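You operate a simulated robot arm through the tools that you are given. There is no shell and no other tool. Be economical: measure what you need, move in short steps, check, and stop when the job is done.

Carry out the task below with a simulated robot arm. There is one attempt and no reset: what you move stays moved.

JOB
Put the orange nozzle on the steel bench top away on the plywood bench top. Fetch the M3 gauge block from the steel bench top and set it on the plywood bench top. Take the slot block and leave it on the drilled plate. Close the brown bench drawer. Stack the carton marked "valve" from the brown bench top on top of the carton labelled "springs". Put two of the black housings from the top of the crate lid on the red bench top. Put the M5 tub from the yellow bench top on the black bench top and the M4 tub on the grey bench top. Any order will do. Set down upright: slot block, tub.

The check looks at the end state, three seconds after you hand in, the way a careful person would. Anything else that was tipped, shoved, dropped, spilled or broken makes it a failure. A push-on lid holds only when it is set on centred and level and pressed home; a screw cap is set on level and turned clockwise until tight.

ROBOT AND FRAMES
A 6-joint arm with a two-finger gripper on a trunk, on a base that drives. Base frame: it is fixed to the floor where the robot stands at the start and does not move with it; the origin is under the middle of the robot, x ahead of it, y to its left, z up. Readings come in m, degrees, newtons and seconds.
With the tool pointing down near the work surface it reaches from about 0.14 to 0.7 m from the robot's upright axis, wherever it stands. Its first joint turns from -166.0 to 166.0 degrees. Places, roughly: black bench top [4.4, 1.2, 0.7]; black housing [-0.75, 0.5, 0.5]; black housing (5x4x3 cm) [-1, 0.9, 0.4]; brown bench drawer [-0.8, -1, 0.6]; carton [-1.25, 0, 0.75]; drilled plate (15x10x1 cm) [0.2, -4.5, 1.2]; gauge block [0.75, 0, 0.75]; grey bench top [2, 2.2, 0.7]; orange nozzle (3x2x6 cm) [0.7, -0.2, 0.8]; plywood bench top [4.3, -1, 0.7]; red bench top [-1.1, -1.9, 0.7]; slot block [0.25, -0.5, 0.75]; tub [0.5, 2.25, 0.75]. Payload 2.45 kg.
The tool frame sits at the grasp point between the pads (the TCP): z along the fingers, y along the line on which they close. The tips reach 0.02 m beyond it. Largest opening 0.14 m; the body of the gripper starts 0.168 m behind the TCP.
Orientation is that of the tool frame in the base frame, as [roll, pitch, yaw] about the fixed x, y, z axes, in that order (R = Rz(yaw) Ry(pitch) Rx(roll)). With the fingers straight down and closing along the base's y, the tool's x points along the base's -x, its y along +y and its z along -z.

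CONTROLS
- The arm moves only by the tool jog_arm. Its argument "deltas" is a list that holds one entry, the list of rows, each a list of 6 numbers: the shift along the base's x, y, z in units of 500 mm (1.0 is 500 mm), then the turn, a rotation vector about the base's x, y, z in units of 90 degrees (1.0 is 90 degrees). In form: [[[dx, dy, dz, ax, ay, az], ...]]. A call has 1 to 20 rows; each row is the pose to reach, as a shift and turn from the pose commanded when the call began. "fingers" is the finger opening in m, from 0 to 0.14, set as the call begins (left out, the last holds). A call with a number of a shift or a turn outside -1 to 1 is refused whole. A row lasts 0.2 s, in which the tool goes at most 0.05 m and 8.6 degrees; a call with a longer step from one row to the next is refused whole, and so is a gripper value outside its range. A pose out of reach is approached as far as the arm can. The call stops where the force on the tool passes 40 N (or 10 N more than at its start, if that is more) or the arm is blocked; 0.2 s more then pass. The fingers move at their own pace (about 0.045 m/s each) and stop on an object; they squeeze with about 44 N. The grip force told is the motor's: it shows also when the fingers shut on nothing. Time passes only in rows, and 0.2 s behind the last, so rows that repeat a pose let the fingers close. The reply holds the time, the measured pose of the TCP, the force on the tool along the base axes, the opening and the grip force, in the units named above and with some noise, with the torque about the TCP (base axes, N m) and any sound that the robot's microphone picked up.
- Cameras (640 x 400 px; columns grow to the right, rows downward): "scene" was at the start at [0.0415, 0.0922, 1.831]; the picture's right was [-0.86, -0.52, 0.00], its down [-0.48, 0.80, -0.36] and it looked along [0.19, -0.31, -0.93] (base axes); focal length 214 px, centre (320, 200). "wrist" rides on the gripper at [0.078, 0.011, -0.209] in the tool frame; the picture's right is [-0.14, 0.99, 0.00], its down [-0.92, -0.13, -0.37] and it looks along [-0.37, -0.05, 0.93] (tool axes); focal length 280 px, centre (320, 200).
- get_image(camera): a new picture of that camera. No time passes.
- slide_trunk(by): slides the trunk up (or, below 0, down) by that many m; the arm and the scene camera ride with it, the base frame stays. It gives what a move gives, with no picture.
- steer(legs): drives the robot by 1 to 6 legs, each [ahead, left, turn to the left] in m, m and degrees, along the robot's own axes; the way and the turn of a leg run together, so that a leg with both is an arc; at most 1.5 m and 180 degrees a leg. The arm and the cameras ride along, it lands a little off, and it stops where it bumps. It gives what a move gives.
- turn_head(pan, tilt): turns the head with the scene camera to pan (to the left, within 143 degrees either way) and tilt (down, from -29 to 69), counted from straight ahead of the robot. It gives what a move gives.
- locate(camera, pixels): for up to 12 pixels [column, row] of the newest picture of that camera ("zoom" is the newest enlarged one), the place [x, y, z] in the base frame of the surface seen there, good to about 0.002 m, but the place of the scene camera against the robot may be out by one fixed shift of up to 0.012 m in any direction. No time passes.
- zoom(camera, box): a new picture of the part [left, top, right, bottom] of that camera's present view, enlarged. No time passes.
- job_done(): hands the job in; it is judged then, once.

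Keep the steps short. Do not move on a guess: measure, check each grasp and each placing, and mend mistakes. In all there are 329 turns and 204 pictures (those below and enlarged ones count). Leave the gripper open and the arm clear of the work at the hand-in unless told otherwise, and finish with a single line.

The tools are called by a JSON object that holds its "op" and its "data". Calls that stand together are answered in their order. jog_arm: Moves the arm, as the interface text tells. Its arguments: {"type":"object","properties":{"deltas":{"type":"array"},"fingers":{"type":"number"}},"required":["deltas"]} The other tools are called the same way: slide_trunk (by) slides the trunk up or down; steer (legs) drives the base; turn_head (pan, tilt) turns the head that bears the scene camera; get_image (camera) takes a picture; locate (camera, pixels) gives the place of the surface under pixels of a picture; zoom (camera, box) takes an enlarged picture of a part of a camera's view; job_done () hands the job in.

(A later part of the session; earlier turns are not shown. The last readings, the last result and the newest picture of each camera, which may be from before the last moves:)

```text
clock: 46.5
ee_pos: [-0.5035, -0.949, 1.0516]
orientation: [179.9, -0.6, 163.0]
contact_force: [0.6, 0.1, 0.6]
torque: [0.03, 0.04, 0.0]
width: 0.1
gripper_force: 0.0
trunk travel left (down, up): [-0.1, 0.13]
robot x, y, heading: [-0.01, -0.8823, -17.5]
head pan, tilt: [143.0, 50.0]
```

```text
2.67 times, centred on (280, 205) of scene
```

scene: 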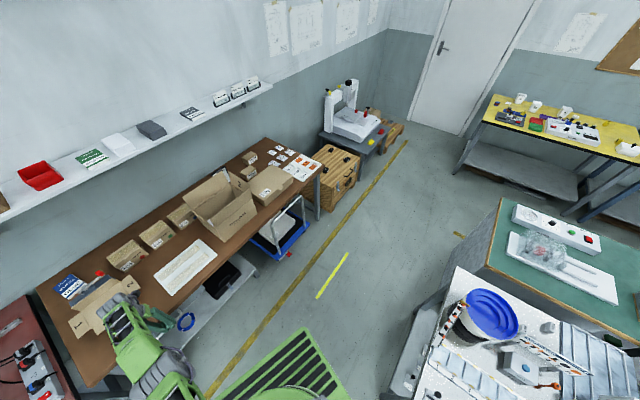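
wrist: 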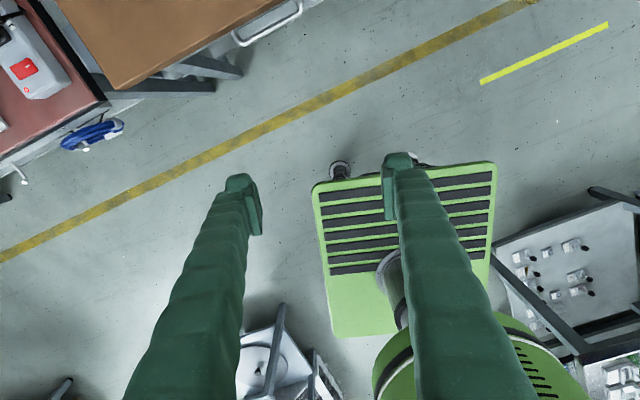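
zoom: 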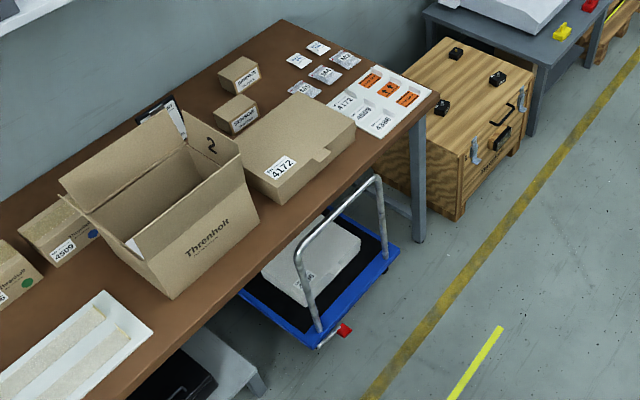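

Now I turn the base to face -y so the arm works over its right side toward the brown bench, then drive up beside the cartons.

{"op": "steer", "data": {"legs": [[0, 0, -73], [-0.78, 0, 0]]}}

```text
clock: 53.7
ee_pos: [-0.2241, 0.3321, 1.0499]
orientation: [179.9, -0.5, 90.3]
contact_force: [0.0, 0.5, -0.1]
torque: [-0.03, 0.0, 0.01]
width: 0.1
gripper_force: 0.0
trunk travel left (down, up): [-0.1, 0.13]
robot x, y, heading: [-0.0159, -0.1187, -90.3]
head pan, tilt: [143.0, 50.0]
```

{"op": "steer", "data": {"legs": [[0, -0.36, 0]]}}

{"op": "turn_head", "data": {"pan": -90, "tilt": 60}}

{"op": "get_image", "data": {"camera": "scene"}}

```text
clock: 57.3
ee_pos: [-0.5716, 0.3292, 1.0509]
orientation: [180.0, -0.6, 90.5]
contact_force: [-0.3, 0.1, 0.6]
torque: [-0.02, -0.03, -0.03]
width: 0.0999
gripper_force: 0.1
trunk travel left (down, up): [-0.1, 0.13]
robot x, y, heading: [-0.3561, -0.1226, -89.8]
head pan, tilt: [143.0, 50.0]
```

```text
clock: 60.6
ee_pos: [-0.5724, 0.3286, 1.0507]
orientation: [179.9, -0.7, 90.7]
contact_force: [-0.7, -0.2, -0.6]
torque: [0.02, 0.03, -0.02]
width: 0.1
gripper_force: 0.1
trunk travel left (down, up): [-0.1, 0.13]
robot x, y, heading: [-0.358, -0.1235, -89.7]
head pan, tilt: [-90.0, 60.0]
```

```text
161 pictures are left
```

scene: 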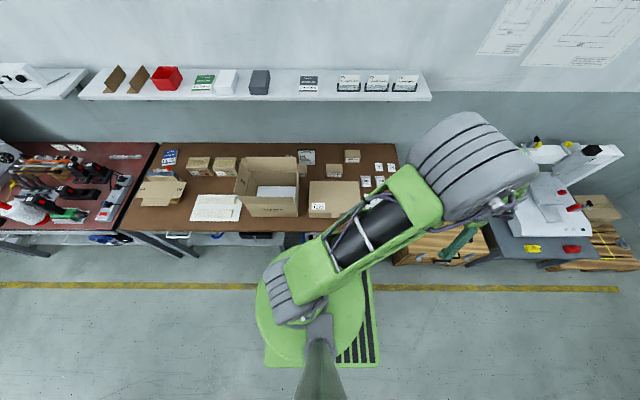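

{"op": "zoom", "data": {"camera": "scene", "box": [230, 130, 390, 230]}}

{"op": "locate", "data": {"camera": "zoom", "pixels": [[268, 120], [315, 118], [455, 90], [515, 90], [460, 118], [520, 116], [310, 190], [262, 172], [235, 160], [490, 80], [310, 130], [300, 160]]}}

```text
4.00 times, centred on (310, 180) of scene
```

zoom: 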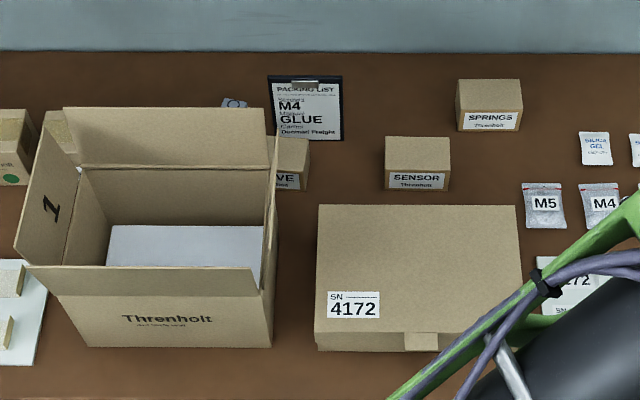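

```text
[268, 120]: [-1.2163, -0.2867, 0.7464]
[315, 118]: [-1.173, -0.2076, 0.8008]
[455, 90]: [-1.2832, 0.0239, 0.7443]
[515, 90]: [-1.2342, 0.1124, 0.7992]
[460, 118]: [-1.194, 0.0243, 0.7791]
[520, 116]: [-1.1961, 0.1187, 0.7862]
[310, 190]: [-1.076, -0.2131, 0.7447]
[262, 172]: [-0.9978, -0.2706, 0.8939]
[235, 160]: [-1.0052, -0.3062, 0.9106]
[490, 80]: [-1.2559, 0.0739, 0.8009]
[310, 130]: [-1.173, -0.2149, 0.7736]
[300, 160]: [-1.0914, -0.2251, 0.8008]
```

Valve carton: about x -1.08..-1.15, y up to -0.212, top 0.80. Springs: centre about (-1.228, 0.07). I swing the arm over toward the bench (fingers to close along y).

{"op": "jog_arm", "data": {"deltas": [[[-0.047, -0.08, 0.008, 0, 0, 0.0827], [-0.093, -0.16, 0.017, 0, 0, 0.165], [-0.14, -0.24, 0.025, 0, 0, 0.248], [-0.187, -0.32, 0.033, 0, 0, 0.331], [-0.233, -0.4, 0.042, 0, 0, 0.414], [-0.28, -0.48, 0.05, 0, 0, 0.496], [-0.327, -0.56, 0.058, 0, 0, 0.579], [-0.373, -0.64, 0.067, 0, 0, 0.662], [-0.42, -0.72, 0.075, 0, 0, 0.744], [-0.467, -0.8, 0.083, 0, 0, 0.827], [-0.513, -0.88, 0.092, 0, 0, 0.91], [-0.56, -0.96, 0.1, 0, 0, 0.992]]], "fingers": 0.14}}

{"op": "steer", "data": {"legs": [[0, -0.06, 0]]}}

{"op": "get_image", "data": {"camera": "wrist"}}

{"op": "get_image", "data": {"camera": "scene"}}

```text
clock: 63.2
ee_pos: [-0.8422, -0.1717, 1.0923]
orientation: [176.8, -1.0, 175.8]
contact_force: [0.2, 0.5, 0.1]
torque: [-0.05, 0.01, -0.01]
width: 0.1401
gripper_force: 0.0
out of reach, approached as far as the arm can: row 7, 8, 9, 10, 11, 12
trunk travel left (down, up): [-0.1, 0.13]
robot x, y, heading: [-0.3584, -0.1195, -89.6]
head pan, tilt: [-90.0, 60.0]
```

```text
clock: 64.4
ee_pos: [-0.9037, -0.173, 1.0917]
orientation: [176.9, -1.0, 175.8]
contact_force: [-0.6, -0.4, -0.2]
torque: [0.0, -0.04, 0.0]
width: 0.1399
gripper_force: 0.0
trunk travel left (down, up): [-0.1, 0.13]
robot x, y, heading: [-0.4179, -0.1195, -89.8]
head pan, tilt: [-90.0, 60.0]
```

```text
159 pictures are left
```

wrist: 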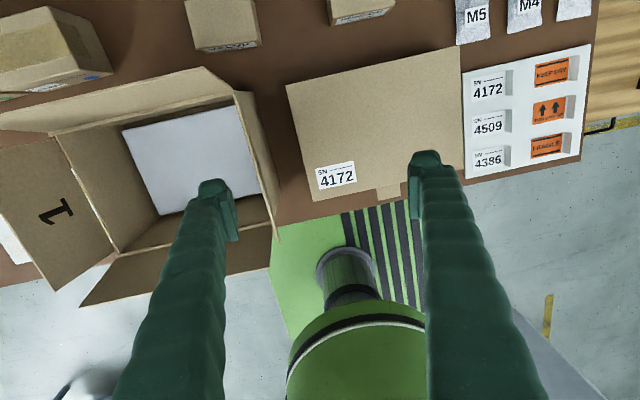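

```text
158 pictures are left
```

scene: 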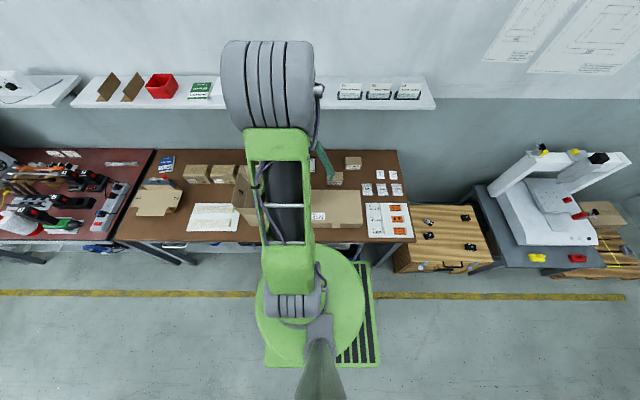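

Reach at this height is limited, so I raise the trunk and then tilt the tool outward by 30° (leaning about y), which also extends reach.

{"op": "slide_trunk", "data": {"by": 0.13}}

{"op": "jog_arm", "data": {"deltas": [[[0, 0, -0.06, 0, 0.085, 0], [0, 0, -0.12, 0, 0.17, 0], [0, 0, -0.18, 0, 0.255, 0], [0, 0, -0.24, 0, 0.33, 0], [0, 0, -0.24, 0, 0.33, 0]]]}}

{"op": "get_image", "data": {"camera": "wrist"}}

```text
clock: 66.0
ee_pos: [-0.9013, -0.173, 1.2208]
orientation: [176.9, -1.0, 175.7]
contact_force: [0.0, 0.1, -0.5]
torque: [-0.01, -0.04, 0.01]
width: 0.14
gripper_force: 0.0
trunk travel left (down, up): [-0.23, 0.0]
robot x, y, heading: [-0.4179, -0.1228, -89.6]
head pan, tilt: [-90.0, 60.0]
```

```text
clock: 67.2
ee_pos: [-0.8984, -0.1604, 1.1451]
orientation: [176.0, -20.1, 175.5]
contact_force: [0.1, -0.1, -0.1]
torque: [-0.01, 0.02, 0.02]
width: 0.1399
gripper_force: 0.1
out of reach, approached as far as the arm can: row 3, 4, 5
trunk travel left (down, up): [-0.23, 0.0]
robot x, y, heading: [-0.4168, -0.1186, -89.5]
head pan, tilt: [-90.0, 60.0]
```

```text
157 pictures are left
```

wrist: 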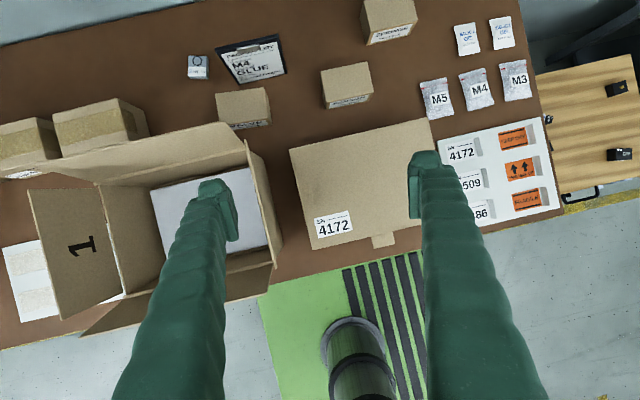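

{"op": "jog_arm", "data": {"deltas": [[[0, 0, -0.06, 0, 0, 0], [0, 0, -0.12, 0, 0, 0], [0, 0, -0.18, 0, 0, 0]]]}}

```text
clock: 68.0
ee_pos: [-0.9008, -0.1621, 1.0541]
orientation: [175.9, -20.4, 175.6]
contact_force: [-0.6, 0.1, 0.0]
torque: [0.01, -0.04, -0.01]
width: 0.1401
gripper_force: 0.0
trunk travel left (down, up): [-0.23, 0.0]
robot x, y, heading: [-0.418, -0.1202, -89.4]
head pan, tilt: [-90.0, 60.0]
```

Reachable downwards. I take a fresh wrist picture to measure the valve carton.

{"op": "get_image", "data": {"camera": "wrist"}}

{"op": "zoom", "data": {"camera": "wrist", "box": [160, 20, 420, 180]}}

```text
156 pictures are left
```

wrist: 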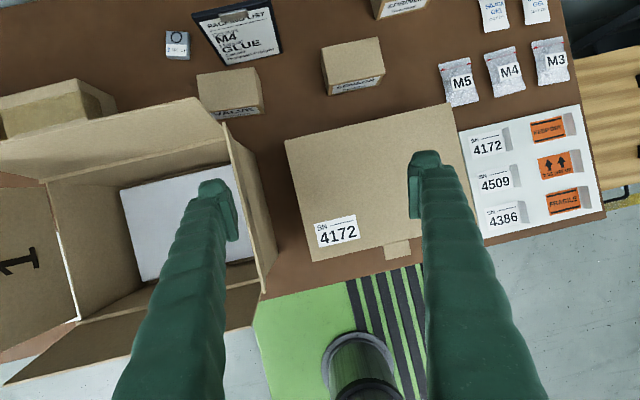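

```text
2.46 times, centred on (290, 100) of wrist
```

zoom: 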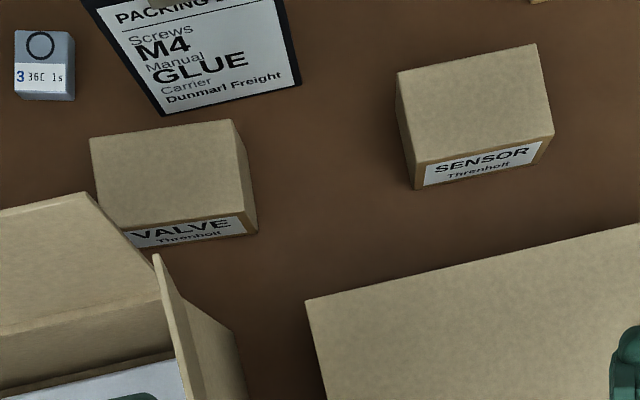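

{"op": "locate", "data": {"camera": "zoom", "pixels": [[94, 142], [229, 124], [240, 208], [115, 228], [252, 228], [246, 190], [160, 110], [295, 85], [85, 200], [160, 262], [100, 195], [170, 170]]}}

{"op": "locate", "data": {"camera": "wrist", "pixels": [[376, 17], [424, 5], [400, 2]]}}

```text
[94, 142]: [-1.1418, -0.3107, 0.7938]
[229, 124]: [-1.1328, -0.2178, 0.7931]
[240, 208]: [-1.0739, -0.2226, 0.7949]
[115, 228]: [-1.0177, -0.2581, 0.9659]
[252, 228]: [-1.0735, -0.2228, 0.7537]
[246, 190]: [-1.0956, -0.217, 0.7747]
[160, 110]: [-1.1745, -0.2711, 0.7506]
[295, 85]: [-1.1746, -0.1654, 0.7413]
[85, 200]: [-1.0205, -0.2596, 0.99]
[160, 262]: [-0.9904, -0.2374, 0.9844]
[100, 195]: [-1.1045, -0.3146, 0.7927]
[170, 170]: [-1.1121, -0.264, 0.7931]
```

```text
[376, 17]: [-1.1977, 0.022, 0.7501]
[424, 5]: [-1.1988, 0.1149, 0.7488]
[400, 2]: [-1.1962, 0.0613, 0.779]
```

Valve centre ≈(-1.108,-0.267), turned about -5°, 0.093×0.062, top 0.795. The box flap (top 0.99 at x≈-1.02) means I must pick nearly upright. I shift the base 0.13 m toward -y first.

{"op": "steer", "data": {"legs": [[0.13, 0, 0]]}}

```text
clock: 69.3
ee_pos: [-0.8982, -0.2921, 1.0532]
orientation: [176.0, -20.2, 175.6]
contact_force: [0.5, -0.6, -0.3]
torque: [0.06, -0.04, -0.06]
width: 0.1401
gripper_force: 0.0
trunk travel left (down, up): [-0.23, 0.0]
robot x, y, heading: [-0.4157, -0.2513, -89.4]
head pan, tilt: [-90.0, 60.0]
```

{"op": "jog_arm", "data": {"deltas": [[[-0.084, 0.01, 0, -0.01, 0, 0.003], [-0.168, 0.02, 0, -0.02, 0, 0.006], [-0.252, 0.03, 0, -0.03, 0, 0.01], [-0.336, 0.04, 0, -0.043, 0, 0.012], [-0.42, 0.05, 0, -0.043, 0, 0.012], [-0.42, 0.05, 0, -0.043, 0, 0.012]]]}}

{"op": "get_image", "data": {"camera": "wrist"}}

```text
clock: 70.7
ee_pos: [-1.108, -0.2719, 1.0508]
orientation: [178.9, -20.1, 175.7]
contact_force: [0.0, -0.5, 0.7]
torque: [0.04, -0.02, -0.05]
width: 0.1399
gripper_force: 0.1
out of reach, approached as far as the arm can: row 3, 5, 6
trunk travel left (down, up): [-0.23, 0.0]
robot x, y, heading: [-0.4178, -0.2542, -89.4]
head pan, tilt: [-90.0, 60.0]
```

```text
154 pictures are left
```

wrist: 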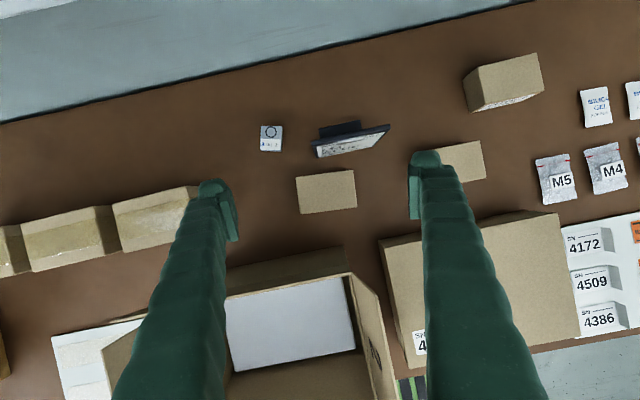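

The clipboard is a standing stand behind, clear. I descend partway, easing the tilt to 10°.

{"op": "jog_arm", "data": {"deltas": [[[0, 0.01, -0.05, -0.003, -0.04, 0], [0, 0.01, -0.12, -0.006, -0.08, 0], [0, 0.01, -0.2, -0.009, -0.112, 0], [0, 0.01, -0.28, -0.009, -0.112, 0], [0, 0.01, -0.36, -0.009, -0.112, 0], [0, 0.01, -0.36, -0.009, -0.112, 0]]]}}

{"op": "get_image", "data": {"camera": "wrist"}}

```text
clock: 72.1
ee_pos: [-1.1034, -0.2767, 0.8711]
orientation: [178.7, -10.2, 174.8]
contact_force: [0.1, 0.6, -0.5]
torque: [0.03, 0.01, 0.0]
width: 0.1399
gripper_force: 0.1
out of reach, approached as far as the arm can: row 1, 2, 3, 4, 5, 6
trunk travel left (down, up): [-0.23, 0.0]
robot x, y, heading: [-0.4136, -0.2557, -89.6]
head pan, tilt: [-90.0, 60.0]
```

```text
153 pictures are left
```

wrist: 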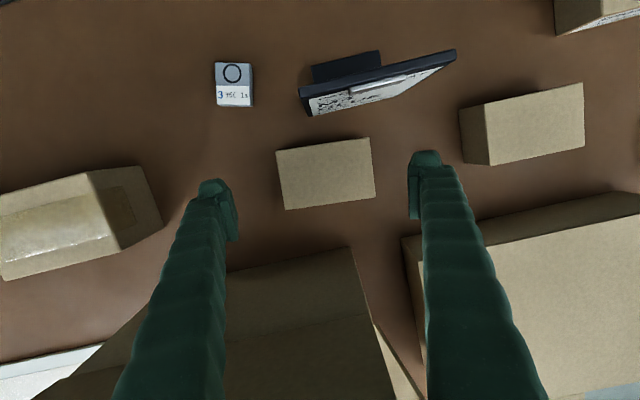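

{"op": "jog_arm", "data": {"deltas": [[[-0.008, 0.02, -0.06, 0, 0, 0], [-0.008, 0.02, -0.12, 0, 0, 0], [-0.008, 0.02, -0.17, 0, 0, 0], [-0.008, 0.02, -0.192, 0, 0, 0], [-0.008, 0.02, -0.192, 0, 0, 0]]]}}

{"op": "get_image", "data": {"camera": "wrist"}}

```text
clock: 73.3
ee_pos: [-1.1045, -0.2751, 0.7754]
orientation: [178.6, -10.0, 174.8]
contact_force: [-0.5, -0.2, -0.1]
torque: [0.0, -0.01, -0.01]
width: 0.1398
gripper_force: 0.1
out of reach, approached as far as the arm can: row 1, 2, 3, 4, 5
trunk travel left (down, up): [-0.23, 0.0]
robot x, y, heading: [-0.421, -0.253, -89.6]
head pan, tilt: [-90.0, 60.0]
```

```text
152 pictures are left
```

wrist: 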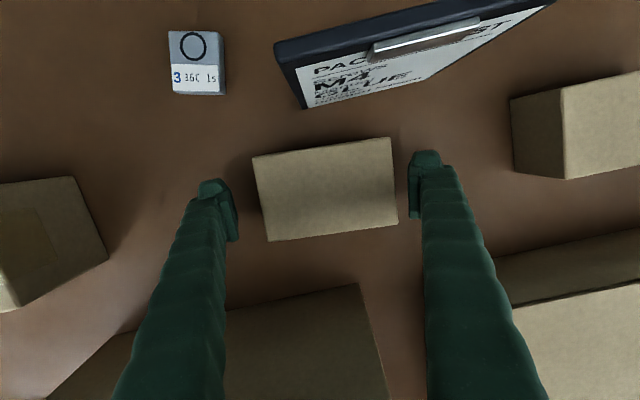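

Fingers straddle the carton. Close.

{"op": "jog_arm", "data": {"deltas": [[[0, 0, 0, 0, 0, 0], [0, 0, 0, 0, 0, 0], [0, 0, 0, 0, 0, 0], [0, 0, 0, 0, 0, 0]]], "fingers": 0.07}}

{"op": "get_image", "data": {"camera": "wrist"}}

```text
clock: 74.3
ee_pos: [-1.1056, -0.2746, 0.777]
orientation: [178.7, -10.2, 174.8]
contact_force: [0.2, 1.9, 1.9]
torque: [0.06, -0.07, 0.02]
width: 0.1077
gripper_force: 43.4
trunk travel left (down, up): [-0.23, 0.0]
robot x, y, heading: [-0.4196, -0.2523, -89.7]
head pan, tilt: [-90.0, 60.0]
```

```text
151 pictures are left
```

wrist: 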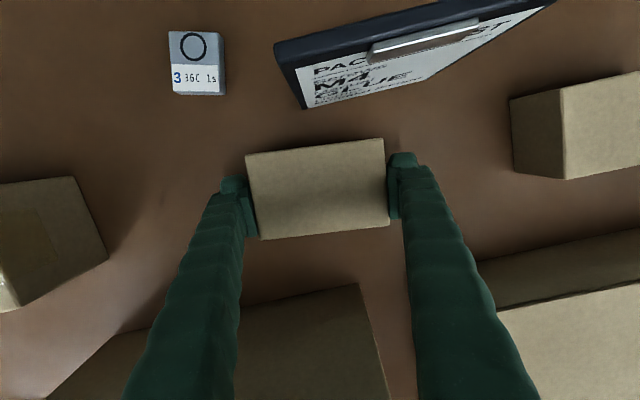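

Gripped (43 N, 0.108 m). I lift with a little extra tilt to stay in reach.

{"op": "jog_arm", "data": {"deltas": [[[0, 0, 0.04, 0, 0.0, 0], [0, 0, 0.1, 0, 0.04, 0], [0, 0, 0.16, 0, 0.08, 0], [0, 0, 0.22, 0, 0.11, 0], [0, 0, 0.26, 0, 0.13, 0], [0, 0, 0.26, 0, 0.13, 0]]]}}

{"op": "get_image", "data": {"camera": "wrist"}}

```text
clock: 75.7
ee_pos: [-1.1035, -0.2767, 0.907]
orientation: [-179.1, -21.6, 175.0]
contact_force: [0.7, 0.2, -2.6]
torque: [0.04, -0.02, -0.03]
width: 0.1077
gripper_force: 44.2
out of reach, approached as far as the arm can: row 1, 2, 3, 5
trunk travel left (down, up): [-0.23, 0.0]
robot x, y, heading: [-0.4145, -0.2541, -89.2]
head pan, tilt: [-90.0, 60.0]
```

```text
150 pictures are left
```

wrist: 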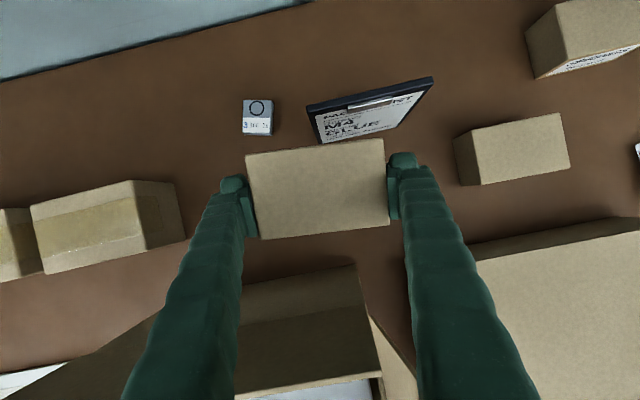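

{"op": "locate", "data": {"camera": "wrist", "pixels": [[476, 262], [638, 238], [560, 300], [600, 350], [520, 380], [458, 140], [565, 165]]}}

{"op": "steer", "data": {"legs": [[-0.22, 0, 0]]}}

{"op": "get_image", "data": {"camera": "wrist"}}

```text
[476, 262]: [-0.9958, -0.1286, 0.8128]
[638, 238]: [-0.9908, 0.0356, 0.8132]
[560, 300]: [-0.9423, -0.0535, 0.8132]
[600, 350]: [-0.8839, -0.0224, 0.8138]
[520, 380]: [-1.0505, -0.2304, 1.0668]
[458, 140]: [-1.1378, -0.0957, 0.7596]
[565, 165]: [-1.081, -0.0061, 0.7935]
```

```text
clock: 77.4
ee_pos: [-1.106, -0.0553, 0.906]
orientation: [-179.0, -21.6, 174.8]
contact_force: [-0.2, 0.7, -2.7]
torque: [-0.04, -0.05, 0.0]
width: 0.1076
gripper_force: 44.4
trunk travel left (down, up): [-0.23, 0.0]
robot x, y, heading: [-0.4184, -0.0294, -89.7]
head pan, tilt: [-90.0, 60.0]
```

```text
149 pictures are left
```

wrist: 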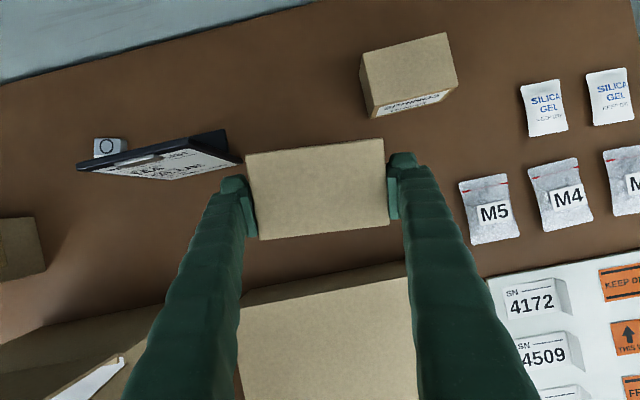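

Held. I now set the carton temporarily on the flat 4172 carton (top z 0.813) to regrasp with more tilt. Move above it, level.

{"op": "jog_arm", "data": {"deltas": [[[0.07, 0, 0, 0.003, -0.032, -0.002], [0.14, 0, 0, 0.006, -0.064, -0.004], [0.22, 0, 0, 0.009, -0.096, -0.006], [0.31, 0, -0.03, 0.012, -0.128, -0.009], [0.31, 0, -0.09, 0.012, -0.128, -0.009], [0.31, 0, -0.115, 0.012, -0.128, -0.009], [0.31, 0, -0.12, 0.012, -0.128, -0.009]]]}}

{"op": "get_image", "data": {"camera": "wrist"}}

```text
clock: 79.0
ee_pos: [-0.9527, -0.056, 0.8502]
orientation: [178.7, -10.5, 174.4]
contact_force: [7.7, -1.2, 28.1]
torque: [0.62, -0.57, -0.25]
width: 0.1077
gripper_force: 44.5
trunk travel left (down, up): [-0.23, 0.0]
robot x, y, heading: [-0.4157, -0.0305, -89.4]
head pan, tilt: [-90.0, 60.0]
stopped in row 7: the force on the tool passed its limit at 51 N (the readings are from after the stop); the commanded pose is now the measured one
```

```text
148 pictures are left
```

wrist: 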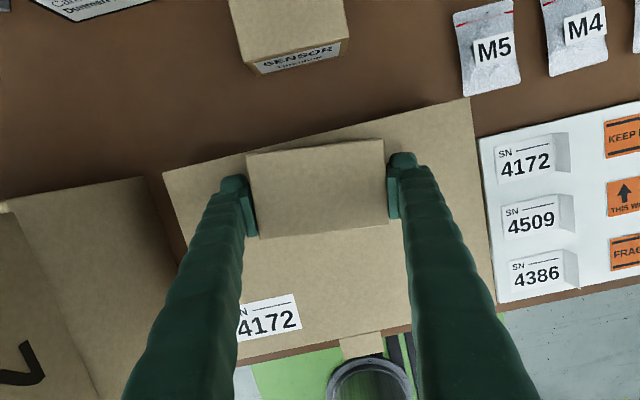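

Resting on 4172. Open, then tilt the tool 22° more around the carton and regrasp.

{"op": "jog_arm", "data": {"deltas": [[[0, 0, 0, 0, 0, 0], [0, 0, 0, 0, 0, 0], [0, 0, 0, 0.007, 0.08, 0], [0, 0, 0, 0.015, 0.16, 0], [0, 0, 0, 0.022, 0.243, 0], [0, 0, 0, 0.022, 0.243, 0]]], "fingers": 0.14}}

{"op": "jog_arm", "data": {"deltas": [[[0, 0, 0, 0, 0, 0], [0, 0, 0, 0, 0, 0], [0, 0, 0, 0, 0, 0], [0, 0, 0, 0, 0, 0]]], "fingers": 0.07}}

{"op": "get_image", "data": {"camera": "wrist"}}

```text
clock: 80.4
ee_pos: [-0.9636, -0.092, 0.8526]
orientation: [175.1, -32.0, 174.3]
contact_force: [0.5, 0.0, 0.2]
torque: [0.02, 0.01, 0.03]
width: 0.1399
gripper_force: 0.0
out of reach, approached as far as the arm can: row 3, 4, 5, 6
trunk travel left (down, up): [-0.23, 0.0]
robot x, y, heading: [-0.4171, -0.0336, -89.4]
head pan, tilt: [-90.0, 60.0]
```

```text
clock: 81.4
ee_pos: [-0.9639, -0.0927, 0.8535]
orientation: [175.1, -32.0, 174.3]
contact_force: [0.0, 1.2, 1.7]
torque: [-0.16, -0.02, -0.03]
width: 0.1103
gripper_force: 43.9
trunk travel left (down, up): [-0.23, 0.0]
robot x, y, heading: [-0.4159, -0.0342, -89.7]
head pan, tilt: [-90.0, 60.0]
```

```text
147 pictures are left
```

wrist: 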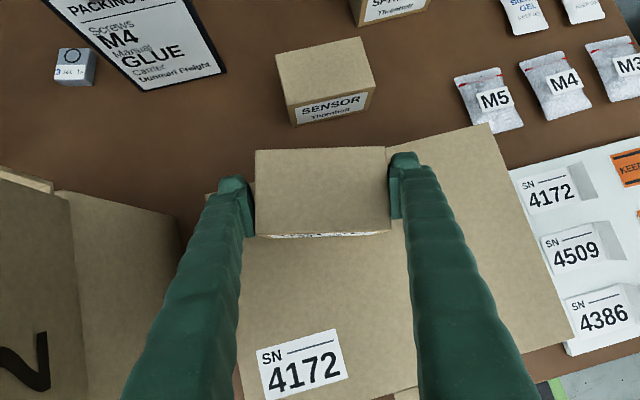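

The tool drifted sideways and pushed the carton ~3.5 cm; I check whether the 4172 carton underneath moved.

{"op": "locate", "data": {"camera": "wrist", "pixels": [[488, 126], [572, 335], [300, 365], [258, 152], [385, 150], [390, 228], [258, 232], [210, 200], [230, 350], [290, 115]]}}

{"op": "get_image", "data": {"camera": "scene"}}

{"op": "zoom", "data": {"camera": "scene", "box": [190, 130, 430, 260]}}

```text
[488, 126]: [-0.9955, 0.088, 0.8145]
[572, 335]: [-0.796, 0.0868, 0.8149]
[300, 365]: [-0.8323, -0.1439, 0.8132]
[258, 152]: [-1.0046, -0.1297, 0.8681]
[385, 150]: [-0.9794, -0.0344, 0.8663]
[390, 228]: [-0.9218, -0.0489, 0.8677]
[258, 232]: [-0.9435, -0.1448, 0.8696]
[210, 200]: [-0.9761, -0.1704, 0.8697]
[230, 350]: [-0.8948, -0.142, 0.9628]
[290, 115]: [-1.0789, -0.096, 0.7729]
```

```text
146 pictures are left
```

scene: 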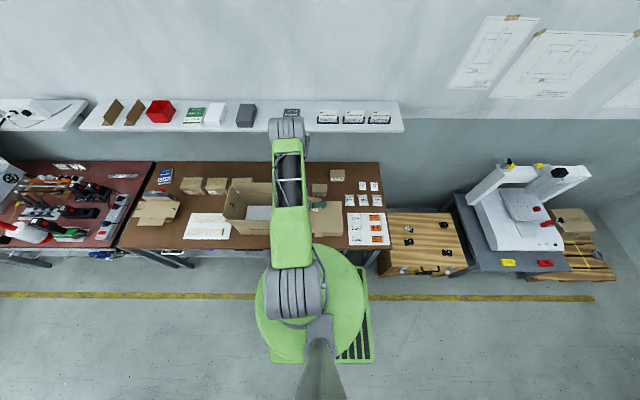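

```text
2.67 times, centred on (310, 195) of scene
```

zoom: 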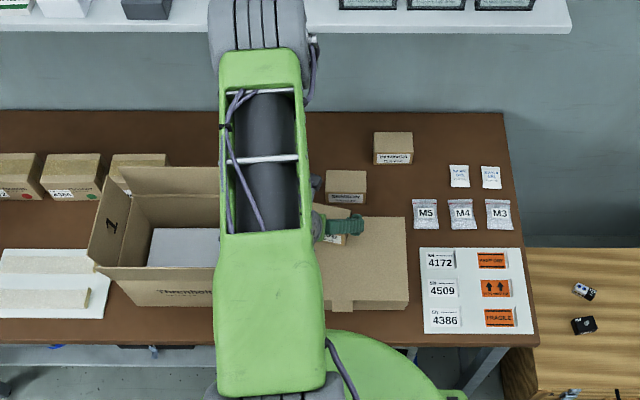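

4172 is in place. The valve carton is turned ~-15° and gripped skewed; I release, align the tool to it, and regrasp.

{"op": "jog_arm", "data": {"deltas": [[[0, 0, 0, 0, 0, 0], [0, 0, 0, 0, 0, 0], [0, 0, 0, -0.023, 0.002, -0.037], [0, 0, 0, -0.046, 0.005, -0.074], [0, 0, 0, -0.046, 0.005, -0.074]]], "fingers": 0.14}}

{"op": "get_image", "data": {"camera": "wrist"}}

```text
clock: 82.6
ee_pos: [-0.9638, -0.092, 0.8509]
orientation: [180.0, -31.5, 165.0]
contact_force: [-1.0, 0.0, 1.0]
torque: [0.02, 0.03, -0.02]
width: 0.1398
gripper_force: 0.1
trunk travel left (down, up): [-0.23, 0.0]
robot x, y, heading: [-0.4188, -0.0339, -89.7]
head pan, tilt: [-90.0, 60.0]
```

```text
144 pictures are left
```

wrist: 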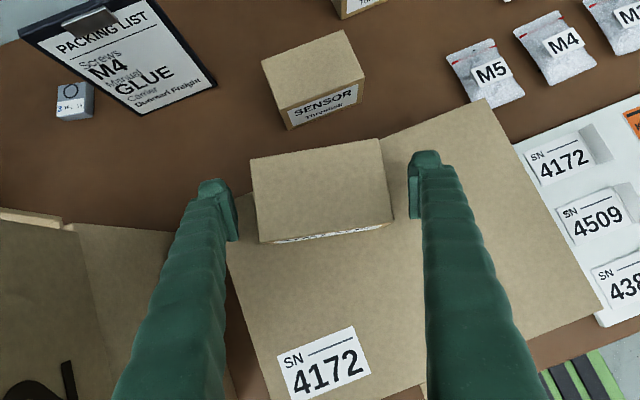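

{"op": "jog_arm", "data": {"deltas": [[[0, 0, 0, 0, 0, 0], [0, 0, 0, 0, 0, 0], [0, 0, 0, 0, 0, 0], [0, 0, 0, 0, 0, 0], [0, 0, 0.05, 0, 0, 0], [0, 0, 0.12, 0, 0, 0], [0, 0, 0.12, 0, 0, 0]]], "fingers": 0.07}}

{"op": "get_image", "data": {"camera": "wrist"}}

```text
clock: 84.2
ee_pos: [-0.9639, -0.0907, 0.9129]
orientation: [179.9, -31.6, 165.1]
contact_force: [-0.9, 0.0, -2.0]
torque: [0.01, 0.0, 0.04]
width: 0.1106
gripper_force: 44.1
trunk travel left (down, up): [-0.23, 0.0]
robot x, y, heading: [-0.4182, -0.0326, -89.7]
head pan, tilt: [-90.0, 60.0]
```

```text
143 pictures are left
```

wrist: 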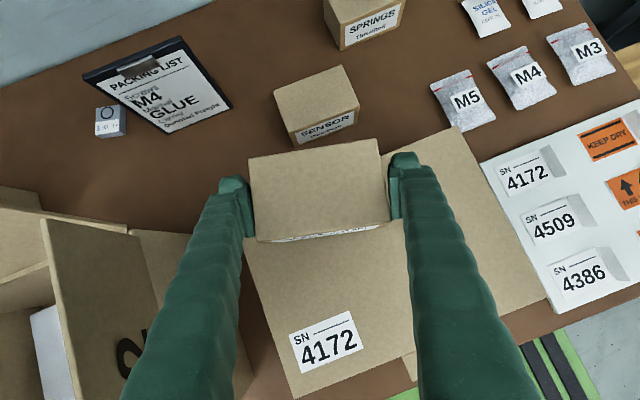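

Lifted. Drive 0.10 m toward +y so the springs carton is straight in front, then check.

{"op": "steer", "data": {"legs": [[-0.1, 0, 0]]}}

{"op": "jog_arm", "data": {"deltas": [[[-0.08, 0.02, 0, 0, 0, 0.028], [-0.16, 0.04, 0, 0, 0, 0.056], [-0.24, 0.06, -0.01, 0, 0, 0.084], [-0.32, 0.08, -0.02, 0, 0, 0.112], [-0.4, 0.1, -0.03, 0, 0, 0.14], [-0.44, 0.1, -0.03, 0, 0, 0.167], [-0.48, 0.1, -0.03, 0, 0, 0.167], [-0.48, 0.1, -0.03, 0, 0, 0.167]]]}}

{"op": "get_image", "data": {"camera": "wrist"}}

```text
clock: 85.3
ee_pos: [-0.9633, 0.0087, 0.9122]
orientation: [-179.9, -31.6, 165.0]
contact_force: [0.4, 0.7, -2.4]
torque: [-0.07, 0.0, 0.04]
width: 0.1107
gripper_force: 43.9
trunk travel left (down, up): [-0.23, 0.0]
robot x, y, heading: [-0.4171, 0.0662, -89.7]
head pan, tilt: [-90.0, 60.0]
```

```text
clock: 87.1
ee_pos: [-1.1995, 0.0514, 0.8965]
orientation: [177.5, -29.1, 180.0]
contact_force: [0.4, -0.2, -2.4]
torque: [-0.01, -0.01, -0.02]
width: 0.1105
gripper_force: 43.8
out of reach, approached as far as the arm can: row 2, 3, 4, 5, 6, 7, 8
trunk travel left (down, up): [-0.23, 0.0]
robot x, y, heading: [-0.4134, 0.0682, -89.6]
head pan, tilt: [-90.0, 60.0]
```

```text
142 pictures are left
```

wrist: 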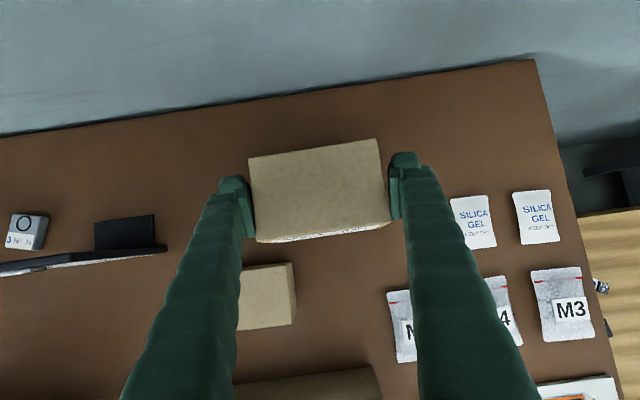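

Close to the reach limit (needs ~3 cm more). I edge the base 1.5 cm nearer, then continue lower.

{"op": "steer", "data": {"legs": [[-0.01, -0.015, 0]]}}

{"op": "jog_arm", "data": {"deltas": [[[-0.005, 0.01, -0.05, 0.0, 0.0, 0], [-0.01, 0.02, -0.08, 0, 0, 0], [-0.02, 0.02, -0.09, 0, 0.02, 0], [-0.03, 0.02, -0.09, 0, 0.028, 0], [-0.03, 0.02, -0.09, 0, 0.028, 0]]]}}

{"op": "get_image", "data": {"camera": "wrist"}}

```text
clock: 88.0
ee_pos: [-1.2148, 0.0622, 0.897]
orientation: [177.6, -29.1, 179.9]
contact_force: [0.7, 0.7, -1.9]
torque: [-0.02, -0.01, 0.02]
width: 0.1106
gripper_force: 43.8
trunk travel left (down, up): [-0.23, 0.0]
robot x, y, heading: [-0.4303, 0.076, -89.5]
head pan, tilt: [-90.0, 60.0]
```

```text
clock: 89.2
ee_pos: [-1.2319, 0.0699, 0.8527]
orientation: [177.0, -31.3, 180.0]
contact_force: [-0.1, -0.1, -1.2]
torque: [0.02, -0.04, 0.01]
width: 0.1105
gripper_force: 44.3
out of reach, approached as far as the arm can: row 4, 5
trunk travel left (down, up): [-0.23, 0.0]
robot x, y, heading: [-0.4346, 0.0755, -89.7]
head pan, tilt: [-90.0, 60.0]
```

```text
141 pictures are left
```

wrist: 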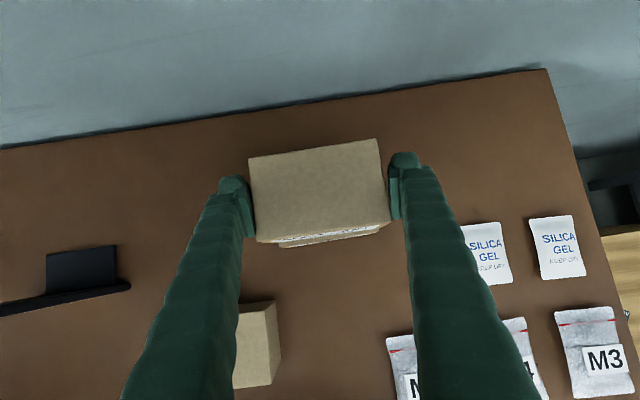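

Directly above the springs carton. Level the roll and lower gently until contact.

{"op": "jog_arm", "data": {"deltas": [[[0, 0, -0.01, -0.028, 0, 0.017], [0, 0, -0.02, -0.028, 0, 0.017], [0, 0, -0.03, -0.028, 0, 0.017], [0, 0, -0.036, -0.028, 0, 0.017], [0, 0, -0.042, -0.028, 0, 0.017]]]}}

{"op": "get_image", "data": {"camera": "wrist"}}

```text
clock: 90.4
ee_pos: [-1.2254, 0.0692, 0.8355]
orientation: [178.7, -28.8, 179.7]
contact_force: [-4.8, 0.5, 8.3]
torque: [-0.44, 0.49, -0.24]
width: 0.1105
gripper_force: 44.3
out of reach, approached as far as the arm can: row 1, 2, 3, 4, 5
trunk travel left (down, up): [-0.23, 0.0]
robot x, y, heading: [-0.4326, 0.0739, -89.8]
head pan, tilt: [-90.0, 60.0]
```

```text
140 pictures are left
```

wrist: 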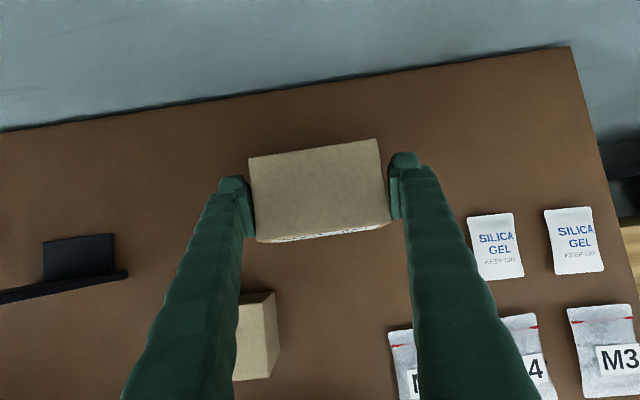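

Contact (8 N). Release and back away along the tool direction.

{"op": "jog_arm", "data": {"deltas": [[[0, 0, 0, 0, 0, 0], [0, 0, 0, 0, 0, 0], [0, 0, 0, 0, 0, 0]]], "fingers": 0.14}}

{"op": "get_image", "data": {"camera": "wrist"}}

{"op": "jog_arm", "data": {"deltas": [[[0.03, 0, 0.06, 0, 0, 0], [0.07, 0, 0.12, 0, 0, 0], [0.12, 0, 0.18, 0, 0, 0], [0.19, 0, 0.22, 0, 0, 0], [0.27, 0, 0.25, 0, 0, 0]]]}}

{"op": "get_image", "data": {"camera": "wrist"}}

```text
clock: 91.2
ee_pos: [-1.2232, 0.0674, 0.8327]
orientation: [178.9, -28.5, 179.8]
contact_force: [-0.3, 0.1, -0.3]
torque: [0.02, 0.01, 0.04]
width: 0.1402
gripper_force: 0.1
trunk travel left (down, up): [-0.23, 0.0]
robot x, y, heading: [-0.4315, 0.0763, -89.8]
head pan, tilt: [-90.0, 60.0]
```

```text
139 pictures are left
```

wrist: 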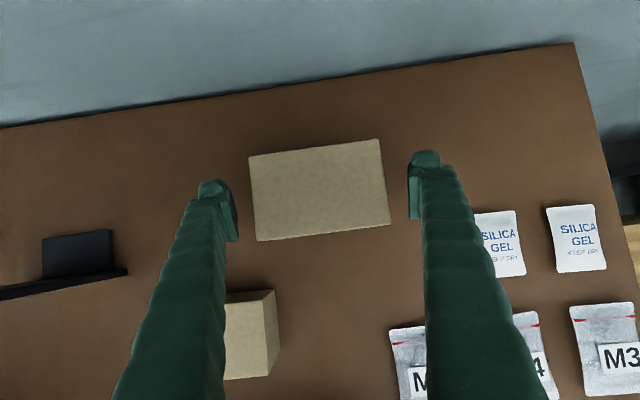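

```text
clock: 92.4
ee_pos: [-1.0963, 0.0695, 0.9566]
orientation: [-179.1, -31.6, 179.8]
contact_force: [0.4, 0.9, 0.5]
torque: [0.0, 0.04, 0.0]
width: 0.14
gripper_force: 0.1
out of reach, approached as far as the arm can: row 1, 2
trunk travel left (down, up): [-0.23, 0.0]
robot x, y, heading: [-0.4312, 0.0786, -89.8]
head pan, tilt: [-90.0, 60.0]
```

```text
138 pictures are left
```

wrist: 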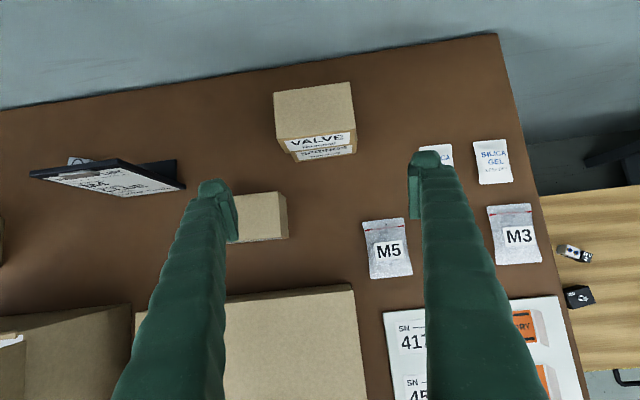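

Stacked neatly. Now the housings: bring the tool upright and closer, step the base away and drive to the crate.

{"op": "jog_arm", "data": {"deltas": [[[0.08, 0, 0.02, 0, -0.08, 0], [0.16, 0, 0.03, 0, -0.16, 0], [0.24, 0, 0.04, 0, -0.24, 0], [0.32, 0, 0.05, 0, -0.32, 0], [0.4, 0, 0.05, 0, -0.35, 0], [0.4, 0, 0.05, 0, -0.35, 0]]]}}

{"op": "steer", "data": {"legs": [[0, 0.09, 0], [-0.63, 0, 0]]}}

{"op": "slide_trunk", "data": {"by": -0.23}}

{"op": "get_image", "data": {"camera": "wrist"}}

```text
clock: 93.8
ee_pos: [-0.884, 0.0697, 0.972]
orientation: [-177.4, -1.5, 179.5]
contact_force: [0.3, 1.1, -0.3]
torque: [-0.05, 0.04, 0.01]
width: 0.1399
gripper_force: 0.1
out of reach, approached as far as the arm can: row 3, 4, 5, 6
trunk travel left (down, up): [-0.23, 0.0]
robot x, y, heading: [-0.4317, 0.0781, -89.9]
head pan, tilt: [-90.0, 60.0]
```

```text
clock: 98.3
ee_pos: [-0.8022, 0.6884, 0.9723]
orientation: [-177.5, -1.6, -179.6]
contact_force: [-0.5, 0.2, -0.1]
torque: [0.01, 0.02, -0.02]
width: 0.1401
gripper_force: 0.1
trunk travel left (down, up): [-0.23, 0.0]
robot x, y, heading: [-0.3472, 0.6998, -89.1]
head pan, tilt: [-90.0, 60.0]
```

```text
clock: 100.7
ee_pos: [-0.8009, 0.6878, 0.7421]
orientation: [-177.4, -1.5, -179.6]
contact_force: [0.6, -0.2, 0.3]
torque: [-0.02, -0.01, -0.04]
width: 0.1402
gripper_force: 0.0
trunk travel left (down, up): [0.0, 0.23]
robot x, y, heading: [-0.3485, 0.7015, -89.2]
head pan, tilt: [-90.0, 60.0]
```

```text
137 pictures are left
```

wrist: 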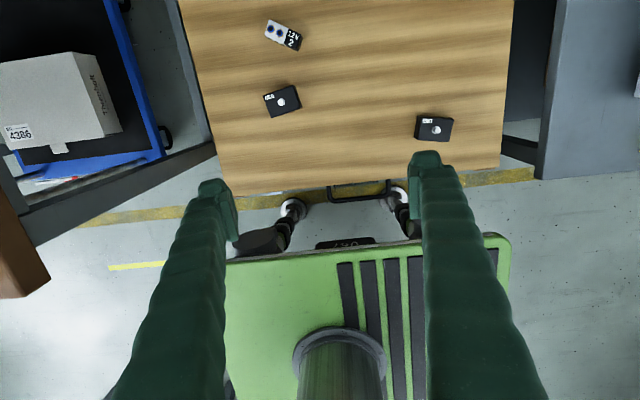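

{"op": "zoom", "data": {"camera": "wrist", "box": [220, 0, 480, 160]}}

{"op": "locate", "data": {"camera": "zoom", "pixels": [[108, 235], [186, 210], [205, 262], [127, 289], [154, 246], [488, 285], [575, 295], [568, 348], [480, 338], [528, 318], [300, 300]]}}

```text
2.46 times, centred on (350, 80) of wrist
```

zoom: 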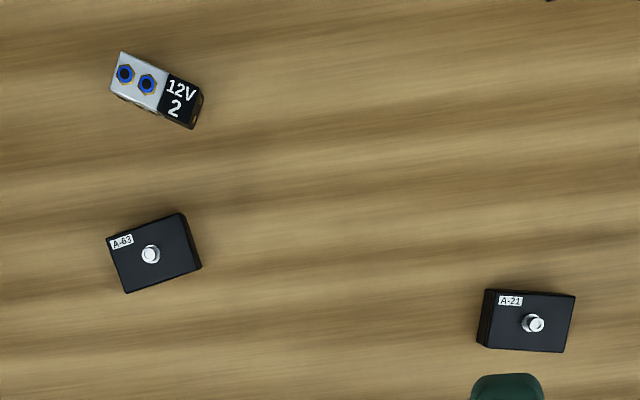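

```text
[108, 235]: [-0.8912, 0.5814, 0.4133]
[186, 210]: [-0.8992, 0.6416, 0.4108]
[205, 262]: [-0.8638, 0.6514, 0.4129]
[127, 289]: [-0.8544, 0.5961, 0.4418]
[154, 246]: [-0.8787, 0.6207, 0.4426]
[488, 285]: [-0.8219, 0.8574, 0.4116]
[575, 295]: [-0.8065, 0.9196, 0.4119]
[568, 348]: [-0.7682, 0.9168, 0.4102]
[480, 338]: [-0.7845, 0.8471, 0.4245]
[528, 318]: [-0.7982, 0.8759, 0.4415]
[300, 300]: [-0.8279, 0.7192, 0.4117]
```

A-63 and A-21 are the two labelled black housings. I go above A-21 first.

{"op": "jog_arm", "data": {"deltas": [[[0.002, 0.064, -0.06, 0.015, -0.008, 0], [0.004, 0.128, -0.12, 0.029, -0.017, 0], [0.006, 0.192, -0.18, 0.029, -0.017, -0.02], [0.008, 0.256, -0.24, 0.029, -0.017, -0.04], [0.01, 0.32, -0.31, 0.029, -0.017, -0.05], [0.01, 0.384, -0.36, 0.029, -0.017, -0.05], [0.01, 0.384, -0.36, 0.029, -0.017, -0.05]]], "fingers": 0.09}}

{"op": "get_image", "data": {"camera": "wrist"}}

```text
clock: 102.3
ee_pos: [-0.7862, 0.8765, 0.5608]
orientation: [-178.9, -1.6, 175.9]
contact_force: [0.1, -0.6, 0.1]
torque: [-0.01, -0.01, -0.02]
width: 0.0901
gripper_force: 0.1
out of reach, approached as far as the arm can: row 1, 2, 3, 4, 5, 6, 7
trunk travel left (down, up): [0.0, 0.23]
robot x, y, heading: [-0.3498, 0.6976, -89.1]
head pan, tilt: [-90.0, 60.0]
```

```text
135 pictures are left
```

wrist: 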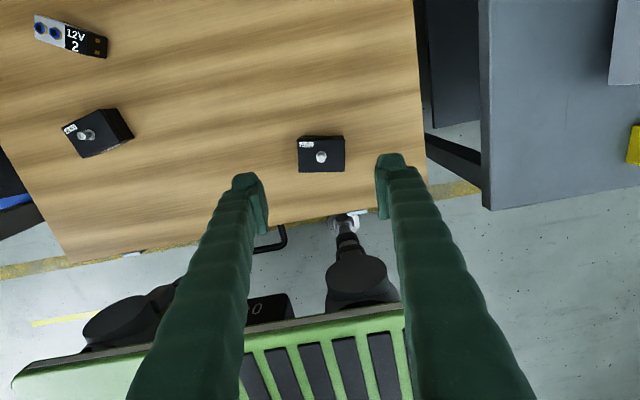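

{"op": "locate", "data": {"camera": "wrist", "pixels": [[302, 140], [341, 139], [341, 168], [302, 169], [321, 165], [370, 150], [80, 128], [123, 135], [105, 145]]}}

```text
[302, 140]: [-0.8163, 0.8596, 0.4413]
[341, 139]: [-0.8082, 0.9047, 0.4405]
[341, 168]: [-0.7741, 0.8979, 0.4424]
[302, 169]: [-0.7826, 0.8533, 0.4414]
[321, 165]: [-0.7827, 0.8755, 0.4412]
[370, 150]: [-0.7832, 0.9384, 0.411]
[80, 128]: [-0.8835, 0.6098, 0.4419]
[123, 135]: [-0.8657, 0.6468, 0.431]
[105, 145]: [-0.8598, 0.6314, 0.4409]
```

{"op": "jog_arm", "data": {"deltas": [[[-0.018, 0.005, -0.06, 0, 0, -0.034], [-0.018, 0.005, -0.12, 0, 0, -0.068], [-0.018, 0.005, -0.18, 0, 0, -0.068], [-0.018, 0.005, -0.23, 0, 0, -0.068], [-0.018, 0.005, -0.246, 0, 0, -0.068], [-0.018, 0.005, -0.246, 0, 0, -0.068]]]}}

{"op": "get_image", "data": {"camera": "wrist"}}

```text
clock: 103.7
ee_pos: [-0.787, 0.8717, 0.4401]
orientation: [-178.9, -1.4, 169.8]
contact_force: [0.1, 0.4, 1.0]
torque: [-0.04, 0.02, 0.01]
width: 0.0899
gripper_force: 0.0
out of reach, approached as far as the arm can: row 1, 2, 3, 4, 5, 6
trunk travel left (down, up): [0.0, 0.23]
robot x, y, heading: [-0.348, 0.6988, -89.2]
head pan, tilt: [-90.0, 60.0]
```

```text
134 pictures are left
```

wrist: 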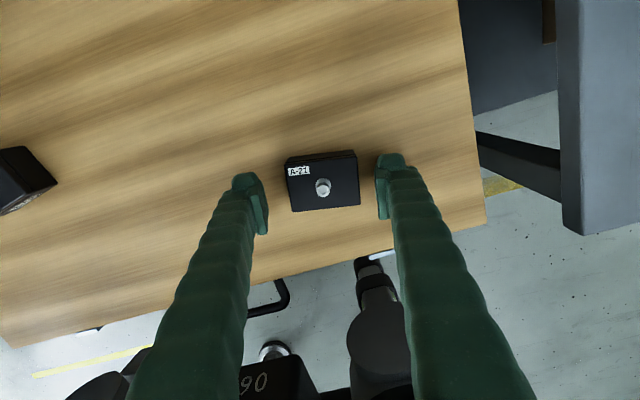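

The wrist seems at a limit when vertical; a 9° outward tilt should free it. I add this and the remaining 8 mm.

{"op": "jog_arm", "data": {"deltas": [[[-0.008, 0.007, 0.004, 0.008, 0.05, 0], [-0.016, 0.014, 0.004, 0.017, 0.1, 0], [-0.016, 0.014, 0.002, 0.017, 0.1, 0]]]}}

{"op": "get_image", "data": {"camera": "wrist"}}

```text
clock: 104.5
ee_pos: [-0.7883, 0.8585, 0.4401]
orientation: [-176.9, -3.9, 169.7]
contact_force: [0.4, 0.6, 0.6]
torque: [0.01, 0.02, 0.02]
width: 0.0901
gripper_force: 0.4
out of reach, approached as far as the arm can: row 1, 2, 3
trunk travel left (down, up): [0.0, 0.23]
robot x, y, heading: [-0.3527, 0.6979, -89.2]
head pan, tilt: [-90.0, 60.0]
```

```text
133 pictures are left
```

wrist: 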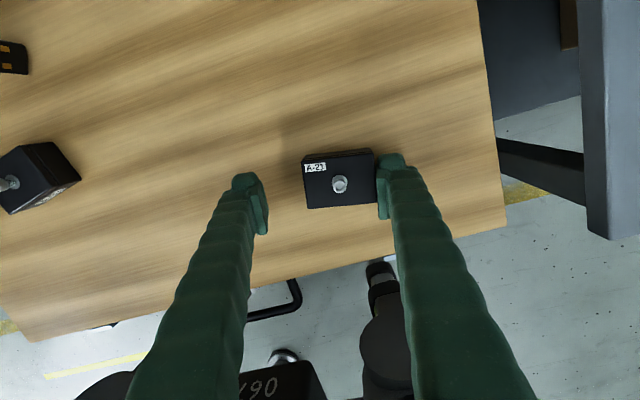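

The pattern of misses points to the last wrist joint being at its end at this yaw. I lift, rotate the tool -90° (closing along the 4 cm side) and look again.

{"op": "jog_arm", "data": {"deltas": [[[0, 0, 0.08, 0, 0, 0], [0, 0, 0.16, 0, 0, 0], [0, 0, 0.16, 0, 0, -0.09], [0, 0, 0.16, 0, 0, -0.18], [0, 0, 0.16, 0, 0, -0.27], [0, 0, 0.16, 0, 0, -0.36], [0, 0, 0.16, 0, 0, -0.45], [0, 0, 0.16, 0, 0, -0.54], [0, 0, 0.16, 0, 0, -0.63], [0, 0, 0.16, 0, 0, -0.72], [0, 0, 0.16, 0, 0, -0.81], [0, 0, 0.16, 0, 0, -0.9], [0, 0, 0.16, 0, 0, -1.0], [0, 0, 0.16, 0, 0, -1.0]]]}}

{"op": "get_image", "data": {"camera": "wrist"}}

```text
refused: row 13 steps farther than a row can; nothing moved
```

```text
132 pictures are left
```

wrist: 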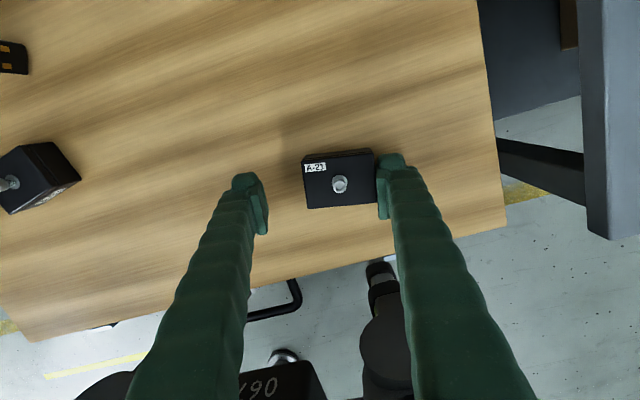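

{"op": "jog_arm", "data": {"deltas": [[[0, 0, 0.08, 0, 0, 0], [0, 0, 0.16, 0, 0, 0], [0, 0, 0.16, 0, 0, -0.09], [0, 0, 0.16, 0, 0, -0.18], [0, 0, 0.16, 0, 0, -0.27], [0, 0, 0.16, 0, 0, -0.36], [0, 0, 0.16, 0, 0, -0.45], [0, 0, 0.16, 0, 0, -0.54], [0, 0, 0.16, 0, 0, -0.63], [0, 0, 0.16, 0, 0, -0.72], [0, 0, 0.16, 0, 0, -0.81], [0, 0, 0.16, 0, 0, -0.9], [0, 0, 0.16, 0, 0, -0.99], [0, 0, 0.16, 0, 0, -0.99]]]}}

{"op": "get_image", "data": {"camera": "wrist"}}

```text
clock: 107.5
ee_pos: [-0.7689, 0.8704, 0.5182]
orientation: [-178.2, -9.2, 80.3]
contact_force: [-0.5, 0.1, -0.1]
torque: [-0.01, -0.03, 0.0]
width: 0.09
gripper_force: 0.1
out of reach, approached as far as the arm can: row 1, 3, 4, 7, 8, 9, 10, 11, 12, 13, 14
trunk travel left (down, up): [0.0, 0.23]
robot x, y, heading: [-0.3466, 0.6975, -89.2]
head pan, tilt: [-90.0, 60.0]
```

```text
131 pictures are left
```

wrist: 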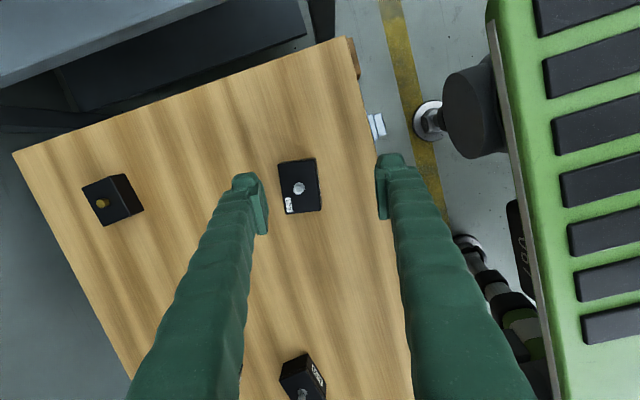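

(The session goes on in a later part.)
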